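You operate a simulated robot arm through the tools that you are given. There is no shell and no other tool.

You run a simulated two-armed robot. Do the job below in one go: nothing can be reset, and whatever is moved stays where it is left.

TASK
Click GRID, level the blue camera, focus till sharp, then click SAVE.
Fine: the grid stays on.
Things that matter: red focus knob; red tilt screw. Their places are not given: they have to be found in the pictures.

It is judged by the outcome, as a careful person would: the job done as asked, and still so three seconds after it is handed in. It fails if anything else is knocked over, pushed out of place, dropped, spilled or broken.

THE ROBOT
Two 6-joint arms with two-finger grippers on one trunk that stands fixed in place. Base frame: the origin is at the foot of the trunk, x ahead of it, y to its left, z up. Units: mm, rad, N and s.
The left shoulder is at [30, 178, 1213], the right one opposite. With the tool pointing down near the work surface each hand reaches from about 500 to 820 mm from the base axis, measured 20 degrees to its own side. Payload 2.54 kg a hand.
The TCP of each hand is the grasp point between the finger pads, 30 mm short of the fingertips. In the tool frame z runs along the fingers and y along their closing line. The gripper opens to 116 mm; its body begins 95 mm behind the TCP.
Orientation is that of the tool frame in the base frame, as a unit quaternion [x, y, z, w]. With the fingers straight down and closing along the base's y, the tool's x points along the base's -x, its y along +y and its z along -z.

THE INTERFACE
- The arms move only by the tool arm_command. It takes "left_series", "right_series" or both (then of equal length, played together; a hand with none holds still); each is a list of rows, each an object (a shift or turn left out is 0, a gripper value left out holds the last) with "dp": the shift along the tool's x, y, z in units of 20 mm (1.0 is 20 mm), a list of three; "turn": the turn, a rotation vector about the tool's x, y, z in units of 6 degrees (1.0 is 6 degrees), a list of three. In form: [{"dp": [x, y, z], "turn": [wx, wy, wz]}, ...]. A call has 1 to 20 rows; each row shifts and turns the commanded pose from where the row before left it, along the tool's axes as they then stand. "left_grip" and "right_grip" are, for a hand that has rows, the opening in per cent of the stroke, from 0 (shut) to 100 (fully open), set as the call begins (left out, the last holds). A call with a number of a shift or a turn outside -1 to 1 is refused whole. A row lasts 0.2 s, in which the tool goes at most 50 mm and 0.15 rad; a call with a longer step from one row to the next is refused whole, and so is a gripper value outside its range. A pose out of reach is approached as far as the arm can. The call stops where the force on the tool passes 40 N (or 10 N more than at its start, if that is more) or the arm is blocked; 0.2 s more then pass. The fingers move at their own pace (about 153 mm/s each) and stop on an object; they squeeze with about 23 N. The grip force told is the motor's: it shows also when the fingers shut on nothing. Time passes only in rows, and 0.2 s behind the last, so rows that do not move let the fingers close. The reply holds the time, the measured pose of the TCP, the force on the tool along the base axes, the opening and the grip force, in the units named above and with some noise, with the torque about the TCP (base axes, N m) and any sound that the robot's microphone picked up.
- Cameras (640 x 400 px; columns grow to the right, rows downward): "scene" is now at [46.3, -20.4, 1943.3]; the picture's right is [-0.26, -0.96, 0.00], its down [-0.67, 0.18, -0.72] and it looks along [0.70, -0.19, -0.69] (base axes); focal length 315 px, centre (320, 200). "left" rides on the left gripper at [69, 15, -122] in its tool frame; the picture's right is [-0.21, 0.98, 0.00], its down [-0.83, -0.18, -0.53] and it looks along [-0.52, -0.11, 0.85] (tool axes); focal length 251 px, centre (320, 200). "right" rides on the right gripper at [69, -15, -122] in its tool frame; the picture's right is [0.21, 0.98, 0.00], its down [-0.83, 0.18, -0.53] and it looks along [-0.52, 0.11, 0.85] (tool axes); focal length 251 px, centre (320, 200).
- capture(camera): a new picture of that camera. It takes no simulated time.
- move_column(by): moves the trunk up (or, below 0, down) by that many mm; the arms and the scene camera ride with it, the base frame stays. It gives what a move gives, with no picture.
- aim_head(pan, tilt): turns the head with the scene camera to pan (to the left, within 2.496 rad either way) and tilt (down, from -0.506 to 1.204), counted from straight ahead of the robot. It gives what a move gives.
- pixel_to_xyz(camera, pixels): for up to 12 pixels [column, row] of the newest picture of that camera ("zoom" is the newest enlarged one), the place [x, y, z] in the base frame of the surface seen there, good to about 3 mm. It takes no simulated time.
- enlarge(camera, box): a new picture of the part [left, top, right, bottom] of that camera's present view, enlarged. It takes no simulated time.
- job_done(): hands the job in; it is judged then, once.

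Leave the grippers open and the arms clear of the work at the hand-in unless told otherwise.

The tools are called after ">>>" as name(argument=value, ...) on one line, values as JSON. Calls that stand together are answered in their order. arm_command: Moves the arms, as the interface text tells. Its arguments: {"type":"object","properties":{"left_series":{"type":"array","items":{"type":"object","properties":{"dp":{"type":"array","items":{"type":"number"}},"turn":{"type":"array","items":{"type":"number"}}}}},"left_grip":{"type":"number"},"right_series":{"type":"array","items":{"type":"object","properties":{"dp":{"type":"array","items":{"type":"number"}},"turn":{"type":"array","items":{"type":"number"}}}}},"right_grip":{"type":"number"}},"required":[]} The other tools are called the same way: move_column (by) moves the trunk up or down; aim_head (pan, tilt) turns the head that bears the scene camera; capture (camera) takes a picture; pixel_to_xyz (camera, pixels) gives the place of the surface under pixels of a picture; enlarge (camera, box) takes an enlarged picture of a part of a camera's view; job_done () hands the job in.

At the start:

```text
time_s: 0.0
left_tcp_pos: [560.5, 192.6, 1487.0]
left_orientation: [0.001, 1.0, 0.0, 0.0]
left_wrist_force: [-0.1, -1.0, -0.2]
left_wrist_torque: [-0.01, -0.02, 0.0]
left_gripper_width: 115.6
left_finger_force: 0.0
right_tcp_pos: [385.8, -297.2, 1421.6]
right_orientation: [-0.001, 1.0, 0.0, 0.001]
right_wrist_force: [1.1, 0.2, 0.2]
right_wrist_torque: [-0.05, -0.01, 0.0]
right_gripper_width: 116.0
right_finger_force: 0.0
trunk travel left (down, up): [-425.0, 115.0]
head pan, tilt (commanded): [-0.265, 0.763]
```

scene: 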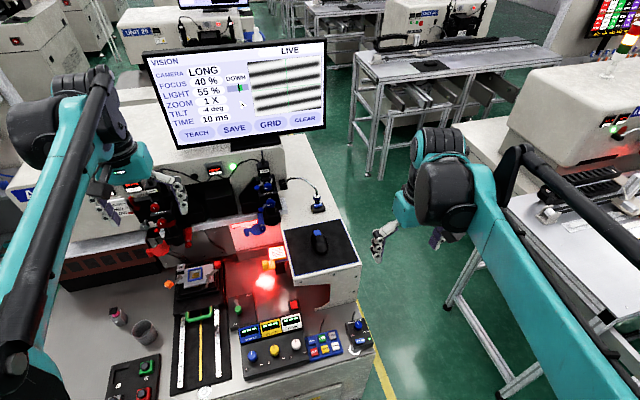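
right: 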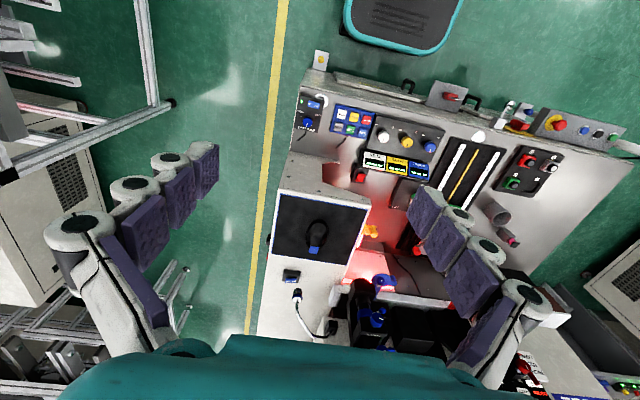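
left: 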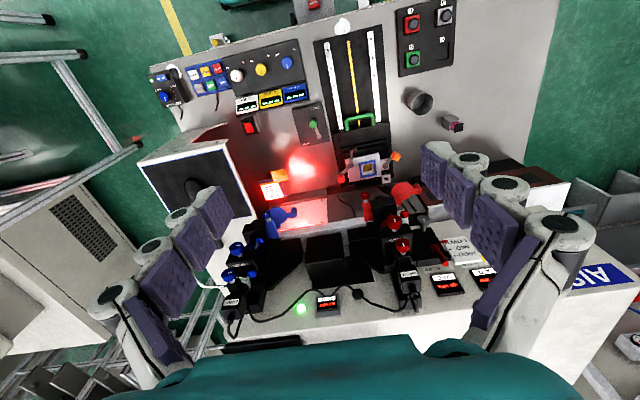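

I see a VISION monitor at the scene's top left (about 145-325, 40-150), a mouse on a black pad at (320, 243), and a red and a blue camera assembly around (170, 230) and (265, 200). I'll enlarge these parts first.

>>> enlarge(camera="scene", box=[130, 30, 340, 160])

>>> enlarge(camera="scene", box=[220, 140, 380, 240])

>>> enlarge(camera="scene", box=[100, 160, 260, 260])

>>> enlarge(camera="scene", box=[220, 220, 380, 320])

>>> enlarge(camera="left", box=[200, 160, 480, 335])

```text
3.05 times, centred on (235, 95) of scene
```

zoom: 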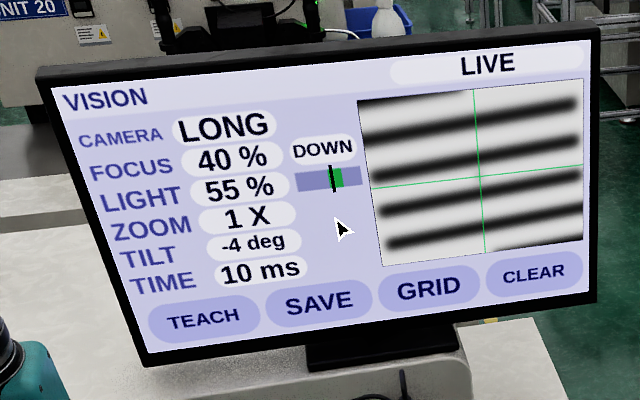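

```text
4.00 times, centred on (300, 190) of scene
```

zoom: 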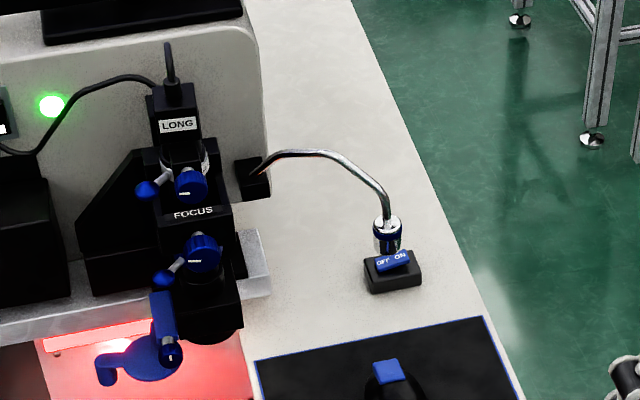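

```text
4.00 times, centred on (180, 210) of scene
```

zoom: 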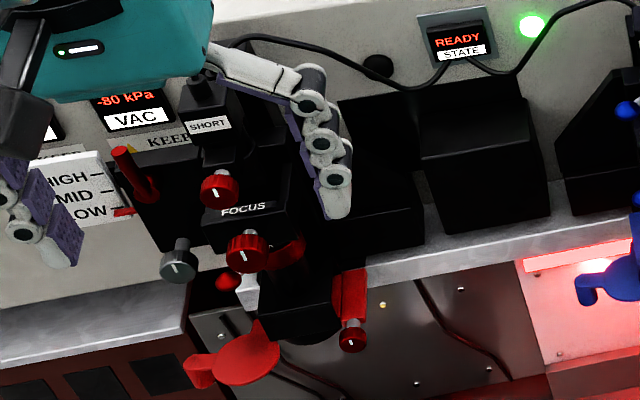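

```text
4.00 times, centred on (300, 270) of scene
```

zoom: 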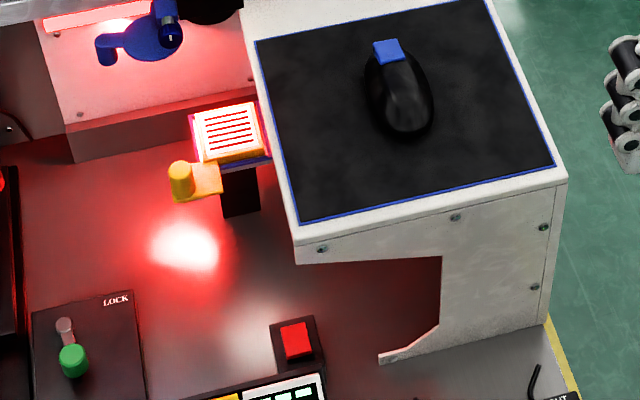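

```text
2.29 times, centred on (340, 248) of left
```

zoom: 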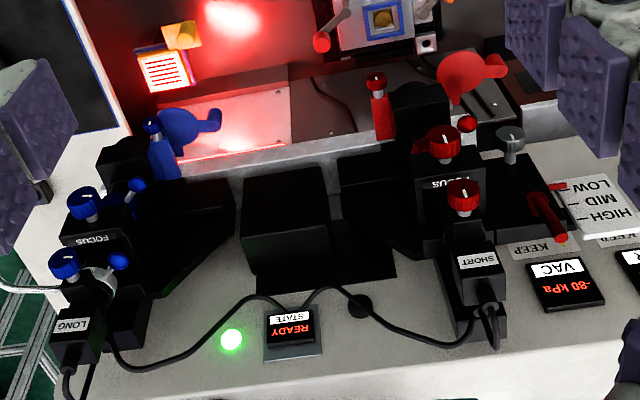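

The screen reads CAMERA LONG, focus 40 %, tilt -4 deg, with stripes that look blurred and slanted. The blue-knobbed camera is labelled LONG and the red-knobbed one SHORT. Next I'll capture the scene again and measure the mouse, pad and blue parts.

>>> capture(camera="scene")

>>> pixel_to_xyz(camera="scene", pixels=[[317, 233], [320, 240], [321, 248], [285, 231], [341, 221], [357, 261], [295, 274], [267, 187], [270, 204], [262, 228], [257, 234], [281, 255]])

>>> enlarge(camera="scene", box=[240, 155, 290, 186])

>>> enlarge(camera="scene", box=[235, 195, 291, 245])

>>> enlarge(camera="right", box=[240, 80, 480, 360])

```text
taken
```

scene: 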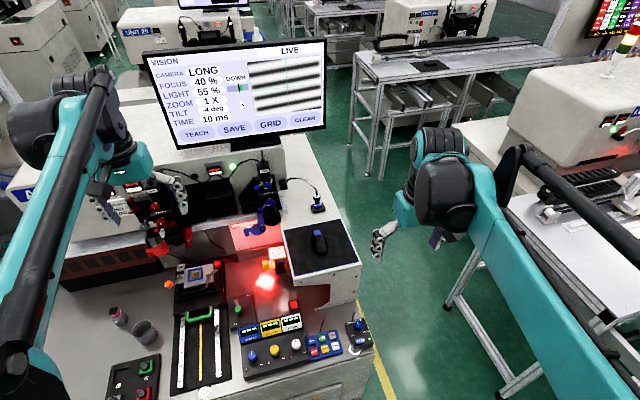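

```text
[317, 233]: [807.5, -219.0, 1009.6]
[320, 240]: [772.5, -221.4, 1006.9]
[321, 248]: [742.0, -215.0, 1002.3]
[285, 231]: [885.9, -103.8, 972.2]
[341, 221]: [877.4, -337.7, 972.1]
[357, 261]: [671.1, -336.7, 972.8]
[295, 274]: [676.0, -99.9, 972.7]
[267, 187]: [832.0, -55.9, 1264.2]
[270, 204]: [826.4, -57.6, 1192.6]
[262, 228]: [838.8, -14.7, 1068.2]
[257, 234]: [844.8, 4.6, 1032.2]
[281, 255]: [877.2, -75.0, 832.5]
```

```text
12.80 times, centred on (265, 170) of scene
```

zoom: 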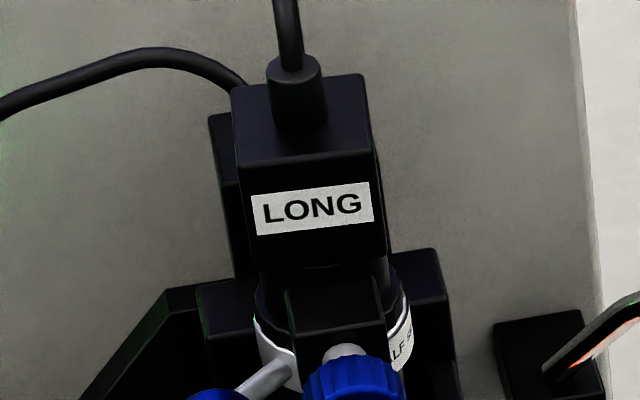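

```text
8.00 times, centred on (263, 220) of scene
```

zoom: 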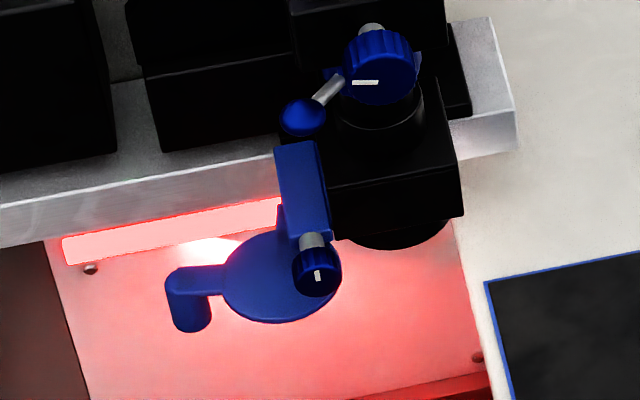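

```text
1.43 times, centred on (360, 220) of right
```

zoom: 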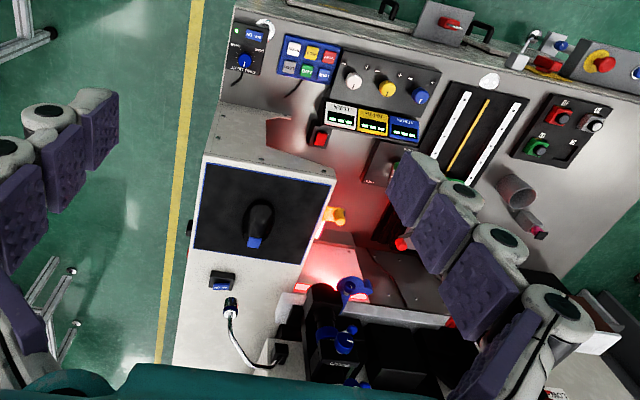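

The blue (LONG) camera stack carries an upper knob near z=1264, a lower knob near z=1192, lock levers and a thumbscrew near z=1068. Before choosing between blue and red, I'll enlarge the red camera and the lower bench.

>>> enlarge(camera="scene", box=[140, 175, 200, 215])

>>> enlarge(camera="scene", box=[140, 205, 210, 265])

>>> enlarge(camera="left", box=[350, 170, 490, 290])

>>> enlarge(camera="left", box=[200, 190, 340, 330])

>>> enlarge(camera="scene", box=[220, 280, 380, 390])

>>> enlarge(camera="scene", box=[100, 250, 260, 400])

```text
10.00 times, centred on (170, 195) of scene
```

zoom: 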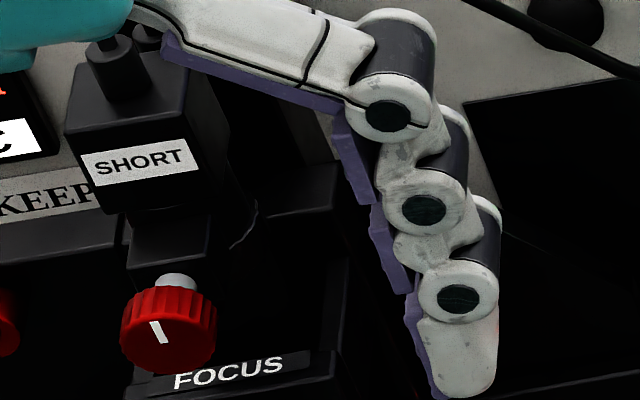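

```text
6.67 times, centred on (175, 235) of scene
```

zoom: 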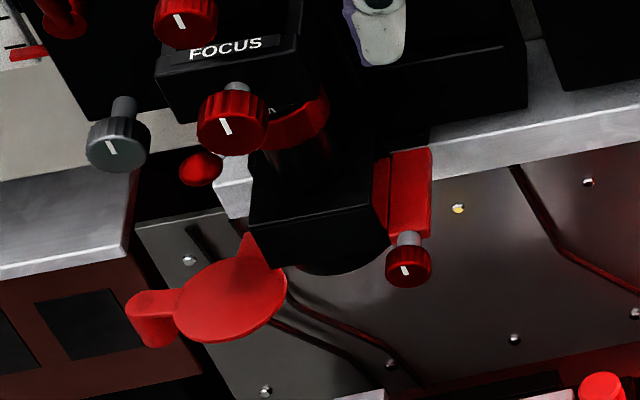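

```text
3.33 times, centred on (420, 230) of left
```

zoom: 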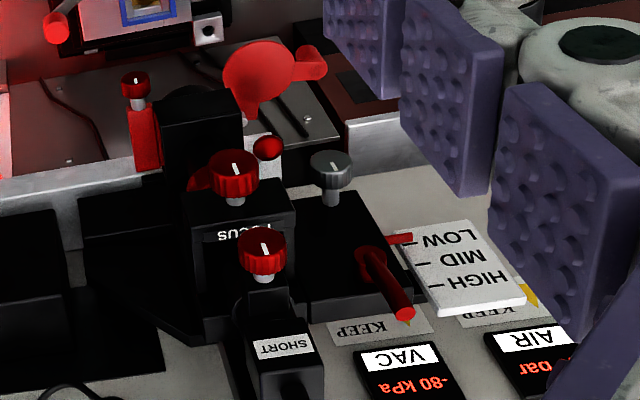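

```text
2.86 times, centred on (270, 260) of left
```

zoom: 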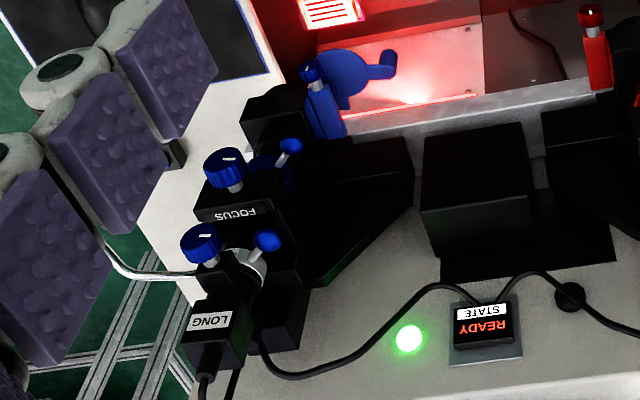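

```text
3.64 times, centred on (300, 335) of scene
```

zoom: 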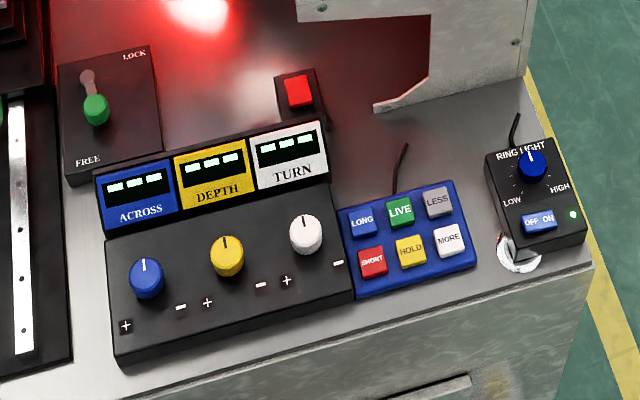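

```text
2.67 times, centred on (180, 325) of scene
```

zoom: 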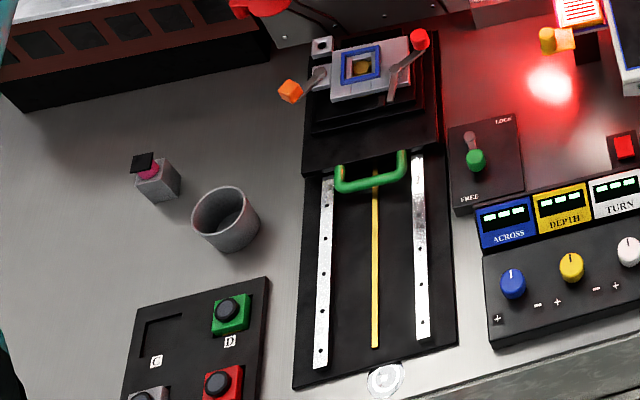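

The blue LONG camera is the one on screen, with blue knobs, and the button pad also marks LONG in blue and SHORT in red. The job text says the blue camera, so I'll work on that stack and leave the red knobs alone. I'll bring the right hand to above and in front of the mouse, around (700, -220, 1200), to see the mouse and the blue stack close up.

>>> arm_command(right_series=[{"dp": [-0.98, 0.24, 0.69]}, {"dp": [-0.98, 0.24, 0.69]}, {"dp": [-0.98, 0.24, 0.69]}, {"dp": [-0.98, 0.24, 0.69]}, {"dp": [-0.98, 0.24, 0.69]}, {"dp": [-0.98, 0.24, 0.69]}, {"dp": [-0.98, 0.24, 0.69]}, {"dp": [-0.98, 0.24, 0.69]}, {"dp": [-0.98, 0.24, 0.69]}, {"dp": [-0.98, 0.24, 0.69]}, {"dp": [-0.98, 0.24, 0.69]}, {"dp": [-0.98, 0.24, 0.69]}, {"dp": [-0.98, 0.24, 0.69]}, {"dp": [-0.98, 0.24, 0.69]}, {"dp": [-0.98, 0.24, 0.69]}, {"dp": [-0.98, 0.24, 0.69]}])

>>> capture(camera="right")

>>> capture(camera="scene")

```text
time_s: 3.4
left_tcp_pos: [562.6, 191.9, 1486.6]
left_orientation: [0.001, 1.0, 0.0, 0.0]
left_wrist_force: [0.4, 0.1, -0.4]
left_wrist_torque: [0.0, 0.03, -0.01]
left_gripper_width: 115.8
left_finger_force: 0.1
right_tcp_pos: [700.3, -222.2, 1200.6]
right_orientation: [0.001, 1.0, 0.0, 0.0]
right_wrist_force: [-0.5, -0.1, -0.1]
right_wrist_torque: [-0.03, 0.0, -0.02]
right_gripper_width: 116.1
right_finger_force: 0.1
trunk travel left (down, up): [-425.0, 115.0]
head pan, tilt (commanded): [-0.265, 0.763]
```

```text
taken
```

right: 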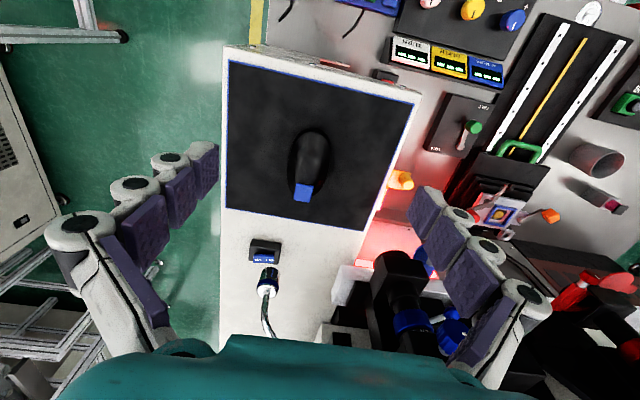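

```text
taken
```

scene: 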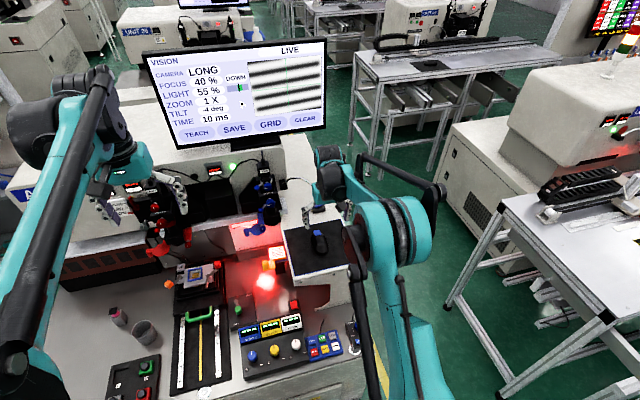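

The right wrist view shows the mouse at (308,165) with its blue button at (303,192), on the pad. I'll enlarge the mouse and measure its outline.

>>> enlarge(camera="right", box=[260, 110, 360, 220])

>>> pixel_to_xyz(camera="right", pixels=[[303, 187], [301, 198], [310, 160], [312, 145], [313, 132], [293, 165], [325, 168], [296, 185], [314, 192], [265, 260], [265, 280], [228, 62]])

>>> enlarge(camera="right", box=[340, 230, 480, 355])

```text
3.64 times, centred on (310, 165) of right
```

zoom: 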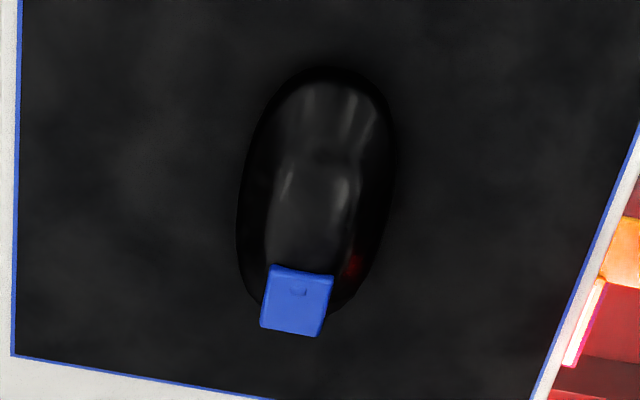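

```text
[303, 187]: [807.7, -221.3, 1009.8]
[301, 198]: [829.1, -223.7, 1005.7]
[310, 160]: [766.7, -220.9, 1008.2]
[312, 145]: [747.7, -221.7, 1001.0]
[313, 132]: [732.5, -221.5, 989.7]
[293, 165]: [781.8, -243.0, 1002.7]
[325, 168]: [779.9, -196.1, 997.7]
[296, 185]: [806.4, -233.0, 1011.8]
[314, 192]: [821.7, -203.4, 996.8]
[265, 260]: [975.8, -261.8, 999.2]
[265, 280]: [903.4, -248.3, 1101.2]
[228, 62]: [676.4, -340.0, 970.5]
```

```text
3.20 times, centred on (410, 292) of right
```

zoom: 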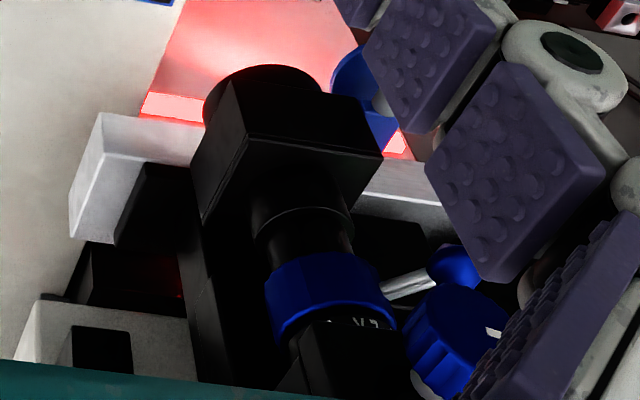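

The mouse body spans x 728–835 and y −246…−196, and its blue button is at about (816, −221, 1010). Next I want a level look at the blue stack to identify its knobs. I'll pull the right hand aside and bring the left hand towards (620, 0, 1310), then pitch it forward 45°.

>>> arm_command(right_series=[{"dp": [0.6, -0.6, -0.4]}, {"dp": [0.6, -0.6, -0.4]}, {"dp": [0.6, -0.6, -0.4]}, {"dp": [0.6, -0.6, -0.4]}, {"dp": [0.6, -0.6, -0.4]}, {"dp": [0.6, -0.6, -0.4]}, {"dp": [0.6, -0.6, -0.4]}, {"dp": [0.6, -0.6, -0.4]}, {"dp": [0.6, -0.6, -0.4]}, {"dp": [0.6, -0.6, -0.4]}])

>>> arm_command(left_series=[{"dp": [-0.29, -0.97, 0.9]}, {"dp": [-0.29, -0.97, 0.9]}, {"dp": [-0.29, -0.97, 0.9]}, {"dp": [-0.29, -0.97, 0.9]}, {"dp": [-0.29, -0.97, 0.9]}, {"dp": [-0.29, -0.97, 0.9]}, {"dp": [-0.29, -0.97, 0.9]}, {"dp": [-0.29, -0.97, 0.9]}, {"dp": [-0.29, -0.97, 0.9]}, {"dp": [-0.29, -0.97, 0.9]}, {"turn": [0, -0.94, 0]}, {"turn": [0, -0.94, 0]}, {"turn": [0, -0.94, 0]}, {"turn": [0, -0.94, 0]}, {"turn": [0, -0.94, 0]}, {"turn": [0, -0.94, 0]}, {"turn": [0, -0.94, 0]}, {"turn": [0, -0.94, 0]}])

>>> capture(camera="left")

>>> capture(camera="scene")

```text
time_s: 5.6
left_tcp_pos: [558.7, 191.0, 1487.9]
left_orientation: [0.0, 1.0, 0.0, 0.0]
left_wrist_force: [-0.3, -0.5, 0.8]
left_wrist_torque: [0.01, -0.01, 0.04]
left_gripper_width: 116.0
left_finger_force: 0.0
right_tcp_pos: [577.8, -340.4, 1280.1]
right_orientation: [0.0, 1.0, 0.0, 0.0]
right_wrist_force: [0.1, 0.3, 0.4]
right_wrist_torque: [0.01, 0.0, 0.01]
right_gripper_width: 116.2
right_finger_force: 0.0
trunk travel left (down, up): [-425.0, 115.0]
head pan, tilt (commanded): [-0.265, 0.763]
```

```text
time_s: 9.4
left_tcp_pos: [618.0, -1.7, 1307.7]
left_orientation: [0.001, 0.923, 0.0, 0.385]
left_wrist_force: [0.1, 0.6, -0.4]
left_wrist_torque: [0.01, 0.01, 0.02]
left_gripper_width: 116.2
left_finger_force: 0.0
right_tcp_pos: [579.4, -340.1, 1280.8]
right_orientation: [0.0, 1.0, 0.0, 0.001]
right_wrist_force: [0.6, 0.2, -0.6]
right_wrist_torque: [-0.02, -0.01, -0.02]
right_gripper_width: 116.1
right_finger_force: 0.1
trunk travel left (down, up): [-425.0, 115.0]
head pan, tilt (commanded): [-0.265, 0.763]
```

```text
taken
```

left: 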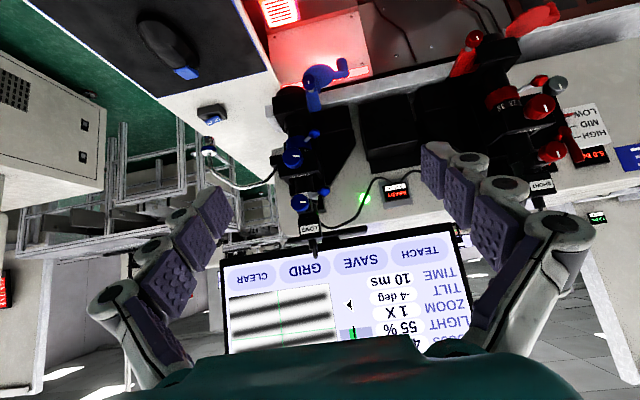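

```text
taken
```

scene: 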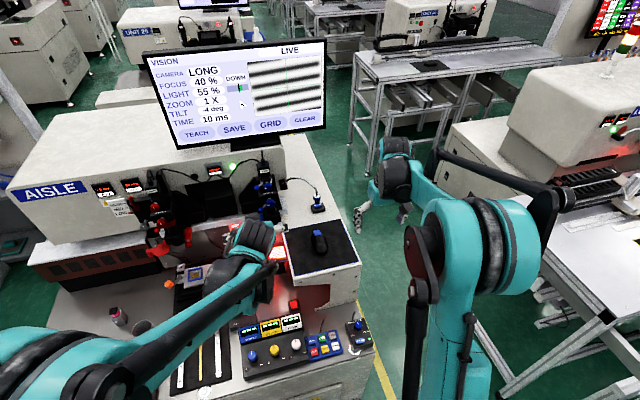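

The left view is upside down and shows the blue stack at columns 260–360, rows 60–240. I'll enlarge that region and the red stack for comparison.

>>> enlarge(camera="left", box=[250, 115, 350, 245])

>>> enlarge(camera="left", box=[260, 45, 370, 155])

>>> enlarge(camera="left", box=[440, 0, 620, 225])

```text
3.08 times, centred on (300, 180) of left
```

zoom: 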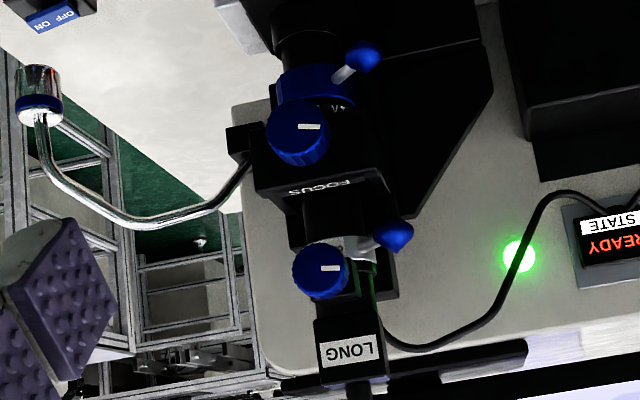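

```text
3.64 times, centred on (315, 100) of left
```

zoom: 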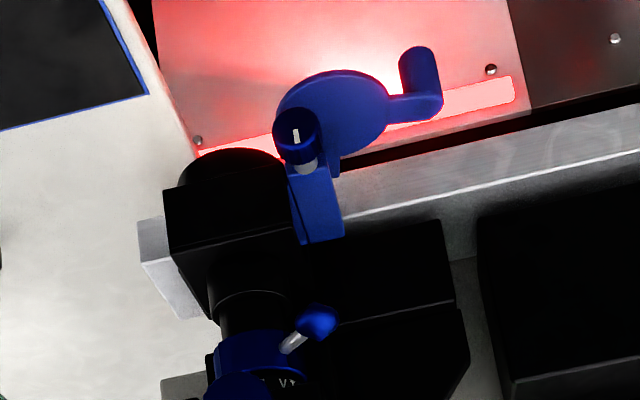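

```text
1.78 times, centred on (530, 112) of left
```

zoom: 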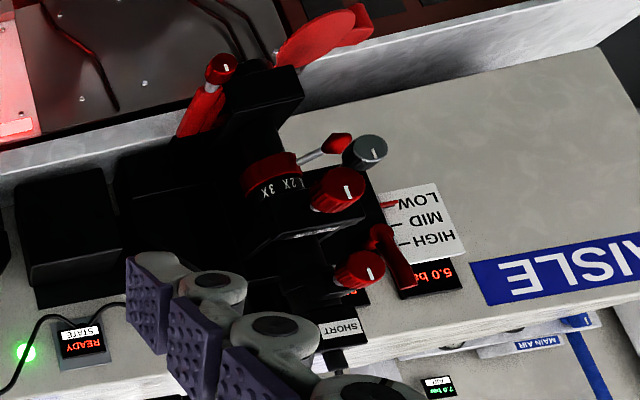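

The enlarged pictures seem to hold real detail, so I'll enlarge much tighter on the upper knob, the focus box, and the side thumbscrew.

>>> enlarge(camera="left", box=[280, 180, 330, 212])

>>> enlarge(camera="left", box=[275, 130, 330, 182])

>>> enlarge(camera="left", box=[300, 60, 350, 120])

>>> enlarge(camera="scene", box=[248, 165, 288, 195])

>>> pixel_to_xyz(camera="left", pixels=[[303, 204], [303, 197], [325, 190], [295, 153], [297, 161], [314, 136], [310, 85], [312, 92], [318, 110], [340, 65], [325, 75], [310, 230]])

```text
12.50 times, centred on (305, 196) of left
```

zoom: 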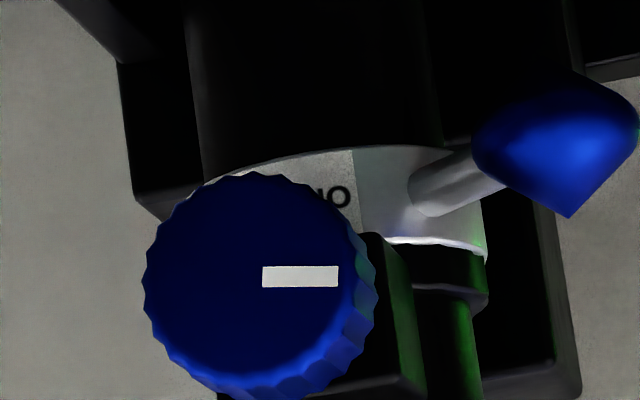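

```text
7.69 times, centred on (302, 156) of left
```

zoom: 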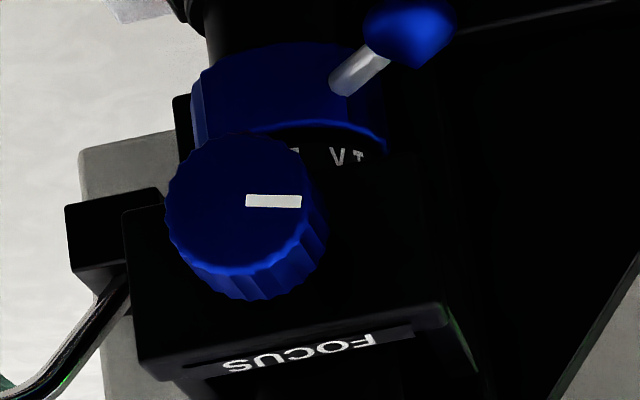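

```text
6.67 times, centred on (325, 90) of left
```

zoom: 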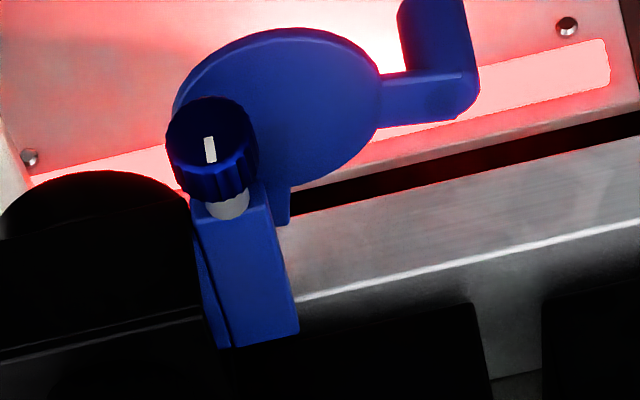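

```text
13.33 times, centred on (268, 180) of scene
```

zoom: 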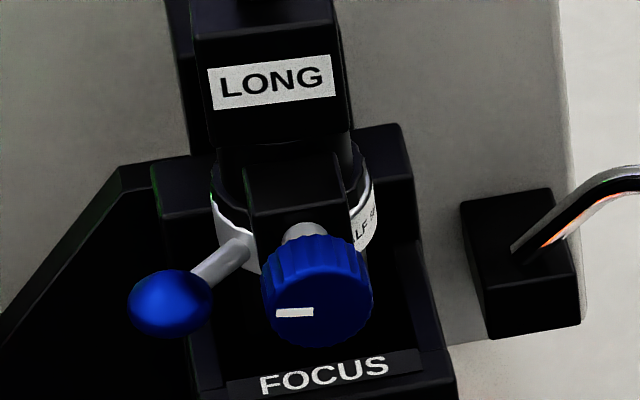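

```text
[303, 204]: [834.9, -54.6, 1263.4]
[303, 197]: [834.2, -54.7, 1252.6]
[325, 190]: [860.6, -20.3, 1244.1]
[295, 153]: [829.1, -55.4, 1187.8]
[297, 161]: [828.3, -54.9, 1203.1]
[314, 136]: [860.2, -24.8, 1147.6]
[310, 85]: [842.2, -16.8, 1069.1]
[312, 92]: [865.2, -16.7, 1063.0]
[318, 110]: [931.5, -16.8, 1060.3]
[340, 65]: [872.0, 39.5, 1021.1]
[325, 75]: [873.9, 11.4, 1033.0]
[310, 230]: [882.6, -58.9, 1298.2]
```

The focus box holds the middle knob at about (829, −55, 1188). The upper knob at (834, −55, 1258) sits on the camera head and could be the tilt screw. I'll sample points on the enlarged scene picture to get the upper knob's axis and size.

>>> pixel_to_xyz(camera="zoom", pixels=[[295, 313], [345, 300], [315, 340], [275, 325], [360, 300], [310, 285], [310, 255], [303, 232], [170, 305], [220, 260], [262, 230], [340, 335]])

>>> enlarge(camera="scene", box=[250, 190, 290, 220])

```text
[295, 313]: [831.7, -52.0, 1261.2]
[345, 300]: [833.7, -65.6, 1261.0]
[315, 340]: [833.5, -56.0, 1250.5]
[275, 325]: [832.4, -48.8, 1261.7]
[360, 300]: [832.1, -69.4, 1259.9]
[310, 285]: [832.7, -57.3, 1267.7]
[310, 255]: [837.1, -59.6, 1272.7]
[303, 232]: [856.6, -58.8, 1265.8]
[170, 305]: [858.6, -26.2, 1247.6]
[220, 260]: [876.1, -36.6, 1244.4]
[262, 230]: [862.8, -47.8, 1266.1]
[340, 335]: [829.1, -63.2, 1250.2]
```

```text
13.33 times, centred on (270, 205) of scene
```

zoom: 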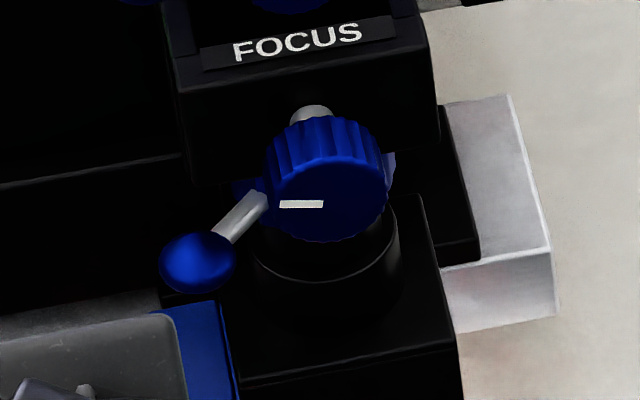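

The upper knob's face is at about x=832, centred near (−58, 1259) with a radius of about 13 mm, and its axis points towards the robot. Order matters, so GRID comes first. I'll bring the right hand, open, above the mouse at (768, −221), then down to z≈1045.

>>> arm_command(right_series=[{"dp": [-0.945, 0.595, 0.4]}, {"dp": [-0.945, 0.595, 0.4]}, {"dp": [-0.945, 0.595, 0.4]}, {"dp": [-0.945, 0.595, 0.4]}, {"dp": [-0.945, 0.595, 0.4]}, {"dp": [-0.945, 0.595, 0.4]}, {"dp": [-0.945, 0.595, 0.4]}, {"dp": [-0.945, 0.595, 0.4]}, {"dp": [-0.945, 0.595, 0.4]}, {"dp": [-0.945, 0.595, 0.4]}, {"dp": [0, 0, 0.9]}, {"dp": [0, 0, 0.9]}, {"dp": [0, 0, 0.9]}, {"dp": [0, 0, 0.9]}, {"dp": [0, 0, 0.9]}, {"dp": [0, 0, 0.9]}])

>>> capture(camera="right")

>>> capture(camera="scene")

```text
time_s: 12.8
left_tcp_pos: [619.0, -2.0, 1308.0]
left_orientation: [0.0, 0.923, 0.0, 0.385]
left_wrist_force: [0.3, -0.4, 0.1]
left_wrist_torque: [-0.01, 0.01, 0.01]
left_gripper_width: 116.1
left_finger_force: 0.1
right_tcp_pos: [768.5, -222.0, 1093.2]
right_orientation: [-0.001, 1.0, 0.0, 0.0]
right_wrist_force: [0.8, -0.1, 0.2]
right_wrist_torque: [-0.01, 0.0, 0.0]
right_gripper_width: 116.0
right_finger_force: 0.0
trunk travel left (down, up): [-425.0, 115.0]
head pan, tilt (commanded): [-0.265, 0.763]
```

```text
taken
```

right: 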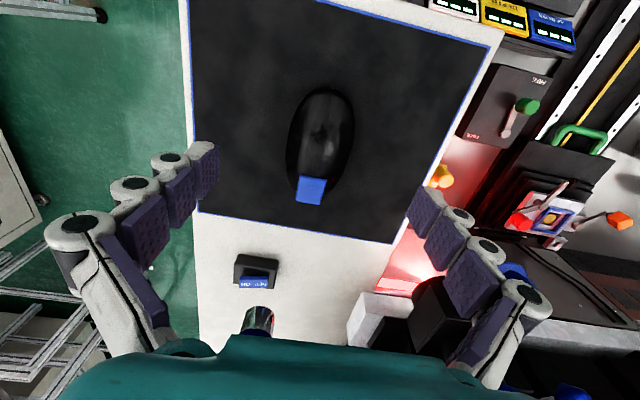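

```text
taken
```

scene: 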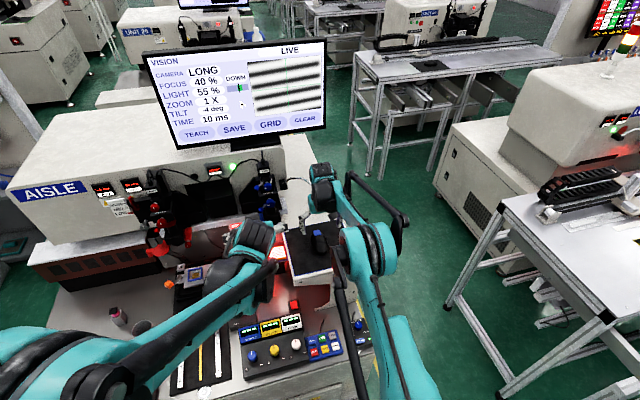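

The hand is at z 1093 above the mouse. There's a gooseneck light at (257,318) in the right view near the gripper body, so I'll measure it before going lower.

>>> pixel_to_xyz(camera="right", pixels=[[257, 315], [257, 330], [255, 280], [240, 348], [270, 338], [310, 190], [310, 120], [288, 150], [353, 150], [205, 175], [425, 215], [340, 330]])

>>> enlarge(camera="scene", box=[270, 160, 370, 260])

>>> pixel_to_xyz(camera="scene", pixels=[[285, 182], [290, 179], [296, 178], [301, 181], [306, 205], [325, 172], [330, 200], [318, 212]])

```text
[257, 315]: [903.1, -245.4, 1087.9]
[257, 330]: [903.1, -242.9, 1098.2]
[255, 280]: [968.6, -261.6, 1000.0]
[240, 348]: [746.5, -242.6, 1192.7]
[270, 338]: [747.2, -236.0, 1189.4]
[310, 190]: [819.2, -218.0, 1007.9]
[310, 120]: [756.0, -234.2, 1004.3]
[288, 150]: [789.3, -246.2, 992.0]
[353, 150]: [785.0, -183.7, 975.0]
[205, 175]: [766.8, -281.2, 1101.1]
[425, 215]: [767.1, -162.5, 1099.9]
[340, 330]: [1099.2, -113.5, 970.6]
```

```text
4.00 times, centred on (320, 210) of scene
```

zoom: 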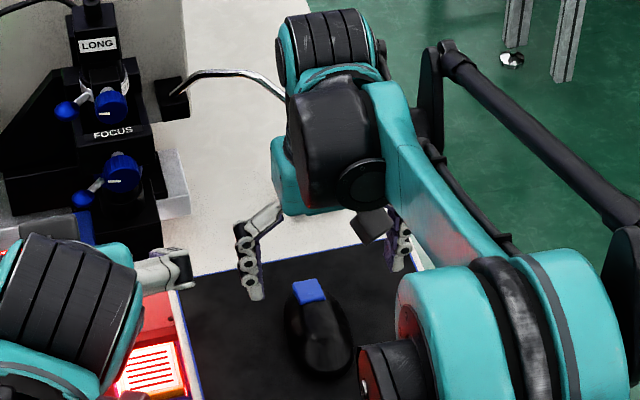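

```text
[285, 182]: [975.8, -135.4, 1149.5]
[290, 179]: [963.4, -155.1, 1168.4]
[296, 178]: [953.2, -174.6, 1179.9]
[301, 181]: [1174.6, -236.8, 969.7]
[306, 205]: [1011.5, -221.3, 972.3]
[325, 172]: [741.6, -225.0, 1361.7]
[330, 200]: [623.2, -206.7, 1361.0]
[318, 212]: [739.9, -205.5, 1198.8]
```

The gooseneck tip is at x≈903 and the hand is at x≈768, so there is clearance. I'll go down 84 mm so the fingertips end about 7 mm above the pad, straddling the mouse.

>>> arm_command(right_series=[{"dp": [0, 0, 0.85]}, {"dp": [0, 0, 0.85]}, {"dp": [0, 0, 0.85]}, {"dp": [0, 0, 0.85]}, {"dp": [0, 0, 0.8]}])

>>> capture(camera="right")

>>> enlarge(camera="scene", box=[270, 190, 370, 270])

```text
time_s: 14.0
left_tcp_pos: [617.6, -2.0, 1307.6]
left_orientation: [0.0, 0.923, 0.0, 0.384]
left_wrist_force: [-0.2, 0.6, 0.2]
left_wrist_torque: [0.02, 0.04, 0.01]
left_gripper_width: 115.9
left_finger_force: 0.0
right_tcp_pos: [765.2, -222.4, 1010.3]
right_orientation: [0.0, 1.0, -0.001, 0.0]
right_wrist_force: [-0.7, 0.6, -0.1]
right_wrist_torque: [-0.01, -0.02, 0.01]
right_gripper_width: 116.0
right_finger_force: 0.1
right hand out of reach, approached as far as the arm can: row 5
trunk travel left (down, up): [-425.0, 115.0]
head pan, tilt (commanded): [-0.265, 0.763]
```

```text
taken
```

right: 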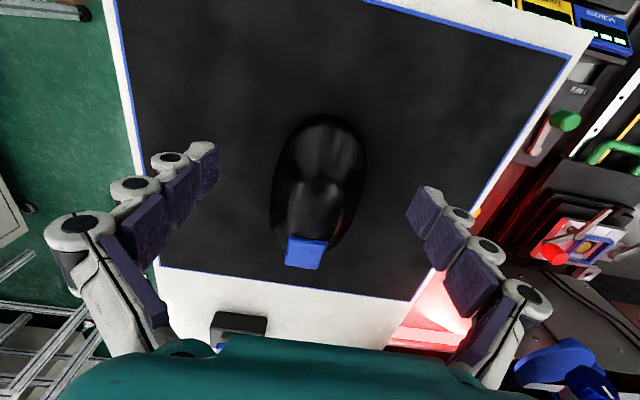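

```text
5.00 times, centred on (320, 230) of scene
```

zoom: 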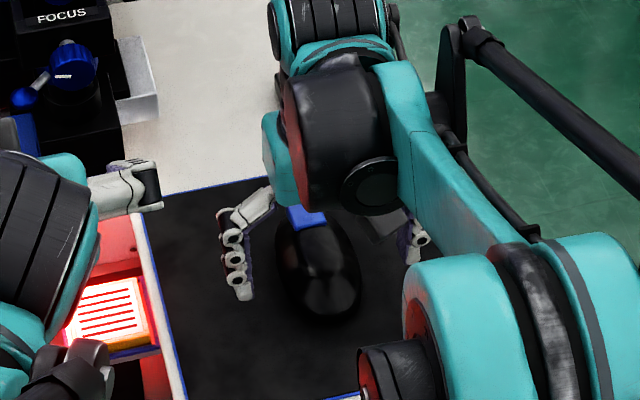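

The arm hit its reach limit near x=768 at this height. Lowering the trunk should give more reach, so I'll raise the right hand 120 mm and then lower the trunk 120 mm, which returns it to the same height with a lower shoulder.

>>> arm_command(right_series=[{"dp": [0, 0, -1]}, {"dp": [0, 0, -1]}, {"dp": [0, 0, -1]}, {"dp": [0, 0, -1]}, {"dp": [0, 0, -1]}, {"dp": [0, 0, -1]}])

>>> move_column(by=-120)

>>> capture(camera="right")

>>> capture(camera="scene")

```text
time_s: 15.4
left_tcp_pos: [617.1, -1.9, 1308.9]
left_orientation: [0.0, 0.923, -0.001, 0.384]
left_wrist_force: [-0.3, -0.2, -0.5]
left_wrist_torque: [-0.02, 0.03, 0.02]
left_gripper_width: 116.1
left_finger_force: 0.0
right_tcp_pos: [765.3, -222.1, 1131.1]
right_orientation: [0.0, 1.0, 0.001, 0.001]
right_wrist_force: [-0.5, -0.6, 0.6]
right_wrist_torque: [-0.02, -0.02, 0.03]
right_gripper_width: 116.1
right_finger_force: 0.0
trunk travel left (down, up): [-425.0, 115.0]
head pan, tilt (commanded): [-0.265, 0.763]
```

```text
time_s: 16.9
left_tcp_pos: [618.7, -2.2, 1188.0]
left_orientation: [-0.001, 0.923, 0.0, 0.384]
left_wrist_force: [0.4, 0.6, -0.2]
left_wrist_torque: [-0.01, 0.04, 0.01]
left_gripper_width: 116.4
left_finger_force: 0.0
right_tcp_pos: [765.4, -221.4, 1009.8]
right_orientation: [0.0, 1.0, 0.001, 0.0]
right_wrist_force: [0.0, -0.1, 0.6]
right_wrist_torque: [-0.02, 0.02, 0.02]
right_gripper_width: 115.7
right_finger_force: 0.0
trunk travel left (down, up): [-305.0, 235.0]
head pan, tilt (commanded): [-0.265, 0.763]
```

```text
taken
```

right: 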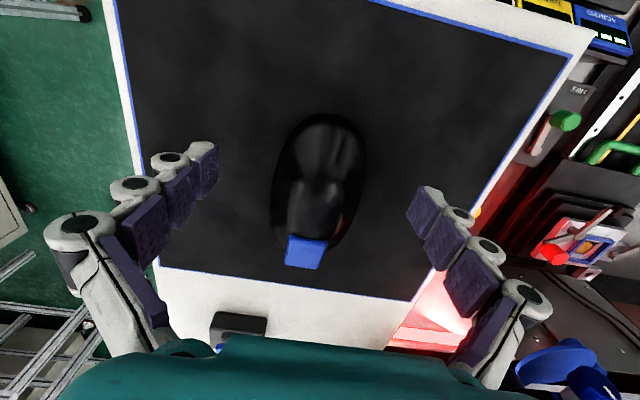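

```text
taken
```

scene: 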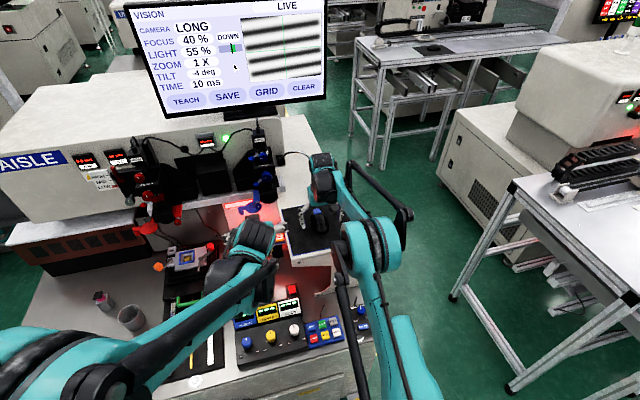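

The right hand is straddling the mouse and the shoulder is lower. I'll tilt the head up a little so the whole monitor shows, and shift the hand 8 mm forward, still open.

>>> aim_head(pan=-0.18, tilt=0.62)

>>> arm_command(right_series=[{"dp": [-0.2, 0, 0]}, {"dp": [-0.2, 0, 0]}, {"dp": [0, 0, 0]}])

>>> capture(camera="scene")

```text
time_s: 17.6
left_tcp_pos: [617.6, -2.1, 1186.4]
left_orientation: [0.0, 0.924, 0.0, 0.383]
left_wrist_force: [0.0, -0.6, 0.4]
left_wrist_torque: [0.03, 0.01, -0.02]
left_gripper_width: 116.1
left_finger_force: 0.0
right_tcp_pos: [766.9, -221.0, 1009.7]
right_orientation: [0.0, 1.0, 0.001, -0.001]
right_wrist_force: [0.3, -0.4, -0.1]
right_wrist_torque: [0.01, -0.02, 0.0]
right_gripper_width: 115.8
right_finger_force: 0.2
trunk travel left (down, up): [-305.0, 235.0]
head pan, tilt (commanded): [-0.18, 0.62]
```

```text
time_s: 18.4
left_tcp_pos: [618.1, -2.9, 1186.7]
left_orientation: [0.001, 0.923, -0.001, 0.385]
left_wrist_force: [-0.3, -0.2, 1.1]
left_wrist_torque: [-0.01, 0.0, 0.01]
left_gripper_width: 115.9
left_finger_force: 0.0
right_tcp_pos: [774.1, -221.8, 1009.9]
right_orientation: [0.0, 1.0, 0.001, -0.001]
right_wrist_force: [0.9, 0.3, -0.2]
right_wrist_torque: [0.0, -0.02, 0.03]
right_gripper_width: 116.1
right_finger_force: 0.1
trunk travel left (down, up): [-305.0, 235.0]
head pan, tilt (commanded): [-0.18, 0.62]
```

```text
taken
```

scene: 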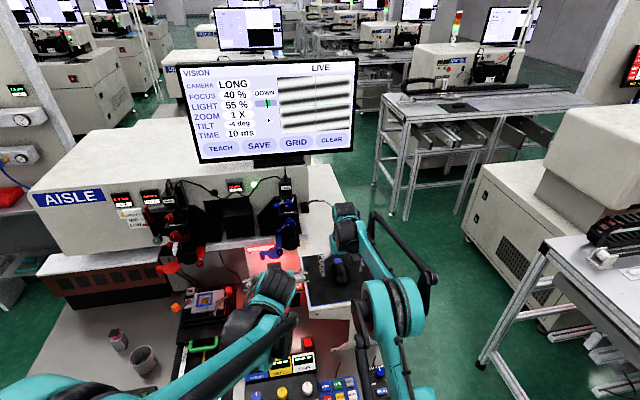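

The whole monitor is now in view, with the cursor at about (268,120). I'll close the right fingers on the mouse sides without moving.

>>> arm_command(right_series=[{"dp": [0, 0, 0]}, {"dp": [0, 0, 0]}, {"dp": [0, 0, 0]}], right_grip=20)

>>> capture(camera="right")

>>> enlarge(camera="scene", box=[170, 50, 370, 170])

```text
time_s: 19.2
left_tcp_pos: [618.1, -1.8, 1188.0]
left_orientation: [0.0, 0.923, -0.001, 0.384]
left_wrist_force: [-0.1, 0.1, -0.3]
left_wrist_torque: [-0.01, -0.02, -0.01]
left_gripper_width: 116.1
left_finger_force: 0.1
right_tcp_pos: [773.9, -220.8, 1010.4]
right_orientation: [0.0, 1.0, 0.0, 0.0]
right_wrist_force: [0.9, 1.9, 3.7]
right_wrist_torque: [0.06, 0.17, -0.02]
right_gripper_width: 58.6
right_finger_force: 23.2
trunk travel left (down, up): [-305.0, 235.0]
head pan, tilt (commanded): [-0.18, 0.62]
```

```text
taken
```

right: 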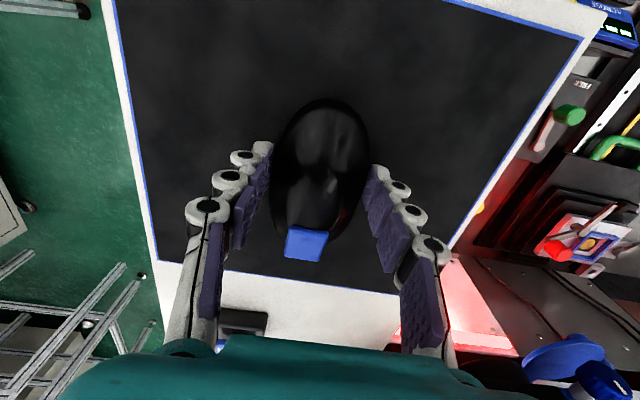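

```text
3.20 times, centred on (270, 110) of scene
```

zoom: 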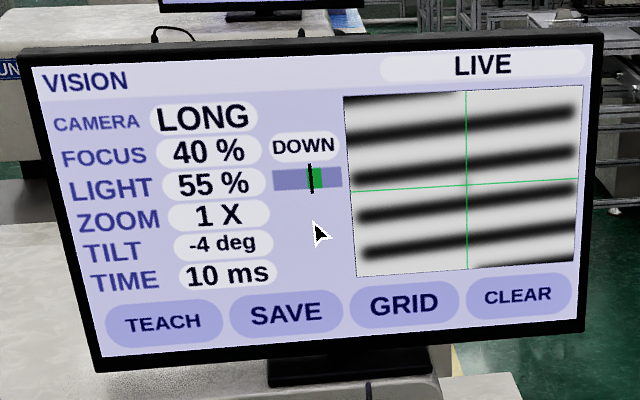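

The mouse is held (width 58.6 mm). The cursor tip is at about (315,222) of the enlarged picture and GRID is at (404,303), so it must go right and down. As a test I'll slide the mouse 6 mm right (−y) and 6 mm back (−x).

>>> arm_command(right_series=[{"dp": [0.15, -0.15, 0]}, {"dp": [0.15, -0.15, 0]}, {"dp": [0, 0, 0]}])

>>> enlarge(camera="scene", box=[170, 50, 370, 170])

>>> capture(camera="right")

```text
time_s: 20.0
left_tcp_pos: [618.3, -2.0, 1187.1]
left_orientation: [0.0, 0.924, -0.001, 0.384]
left_wrist_force: [0.3, 0.6, 0.0]
left_wrist_torque: [0.0, 0.03, 0.02]
left_gripper_width: 115.8
left_finger_force: 0.0
right_tcp_pos: [768.8, -227.0, 1010.8]
right_orientation: [0.0, 1.0, 0.0, 0.0]
right_wrist_force: [1.1, 1.5, 2.0]
right_wrist_torque: [-0.01, 0.08, 0.01]
right_gripper_width: 58.8
right_finger_force: 22.3
trunk travel left (down, up): [-305.0, 235.0]
head pan, tilt (commanded): [-0.18, 0.62]
```

```text
3.20 times, centred on (270, 110) of scene
```

zoom: 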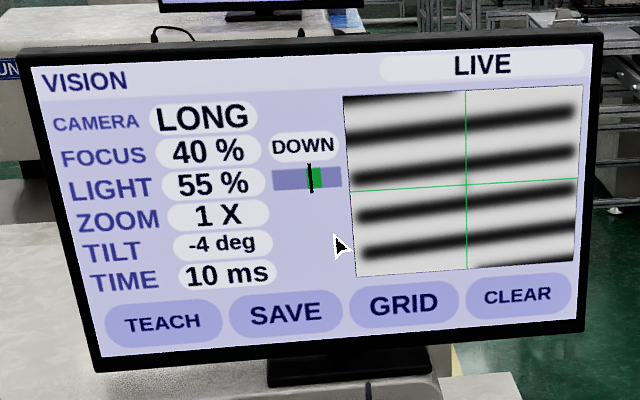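

```text
taken
```

right: 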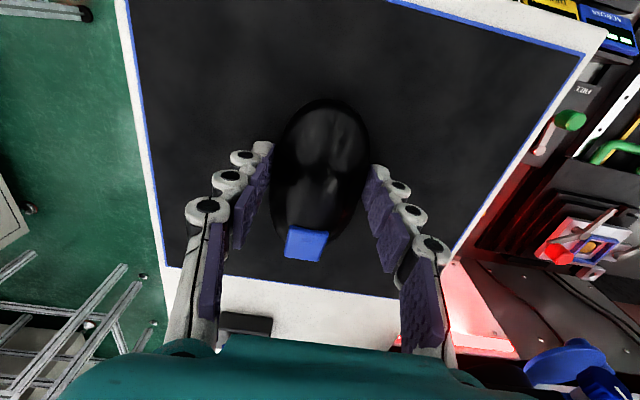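

The cursor went about 3.25 px per mm to (334,236). It still needs about 20 mm right and 22 mm back to reach GRID at (404,303).

>>> arm_command(right_series=[{"dp": [0.22, -0.2, 0]}, {"dp": [0.22, -0.2, 0]}, {"dp": [0.22, -0.2, 0]}, {"dp": [0.22, -0.2, 0]}, {"dp": [0.22, -0.2, 0]}, {"dp": [0, 0, 0]}])

>>> enlarge(camera="scene", box=[170, 50, 370, 170])

>>> capture(camera="right")

```text
time_s: 21.4
left_tcp_pos: [618.8, -1.9, 1187.2]
left_orientation: [0.0, 0.923, 0.0, 0.384]
left_wrist_force: [0.0, 0.2, -0.1]
left_wrist_torque: [-0.03, 0.06, 0.0]
left_gripper_width: 116.2
left_finger_force: 0.0
right_tcp_pos: [746.2, -248.0, 1009.5]
right_orientation: [0.0, 1.0, 0.0, 0.0]
right_wrist_force: [0.2, 1.2, 0.7]
right_wrist_torque: [-0.04, 0.02, 0.0]
right_gripper_width: 58.8
right_finger_force: 22.9
trunk travel left (down, up): [-305.0, 235.0]
head pan, tilt (commanded): [-0.18, 0.62]
```

```text
3.20 times, centred on (270, 110) of scene
```

zoom: 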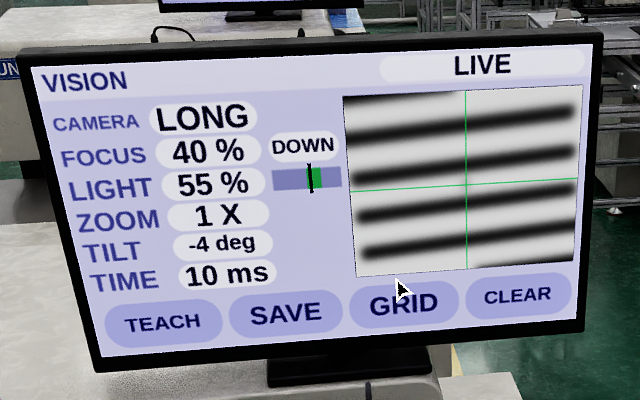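

```text
taken
```

right: 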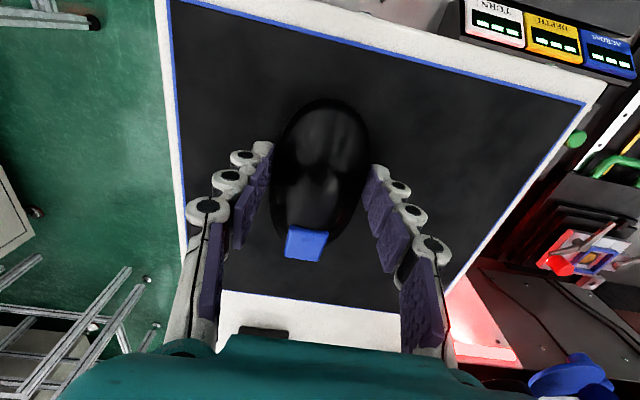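

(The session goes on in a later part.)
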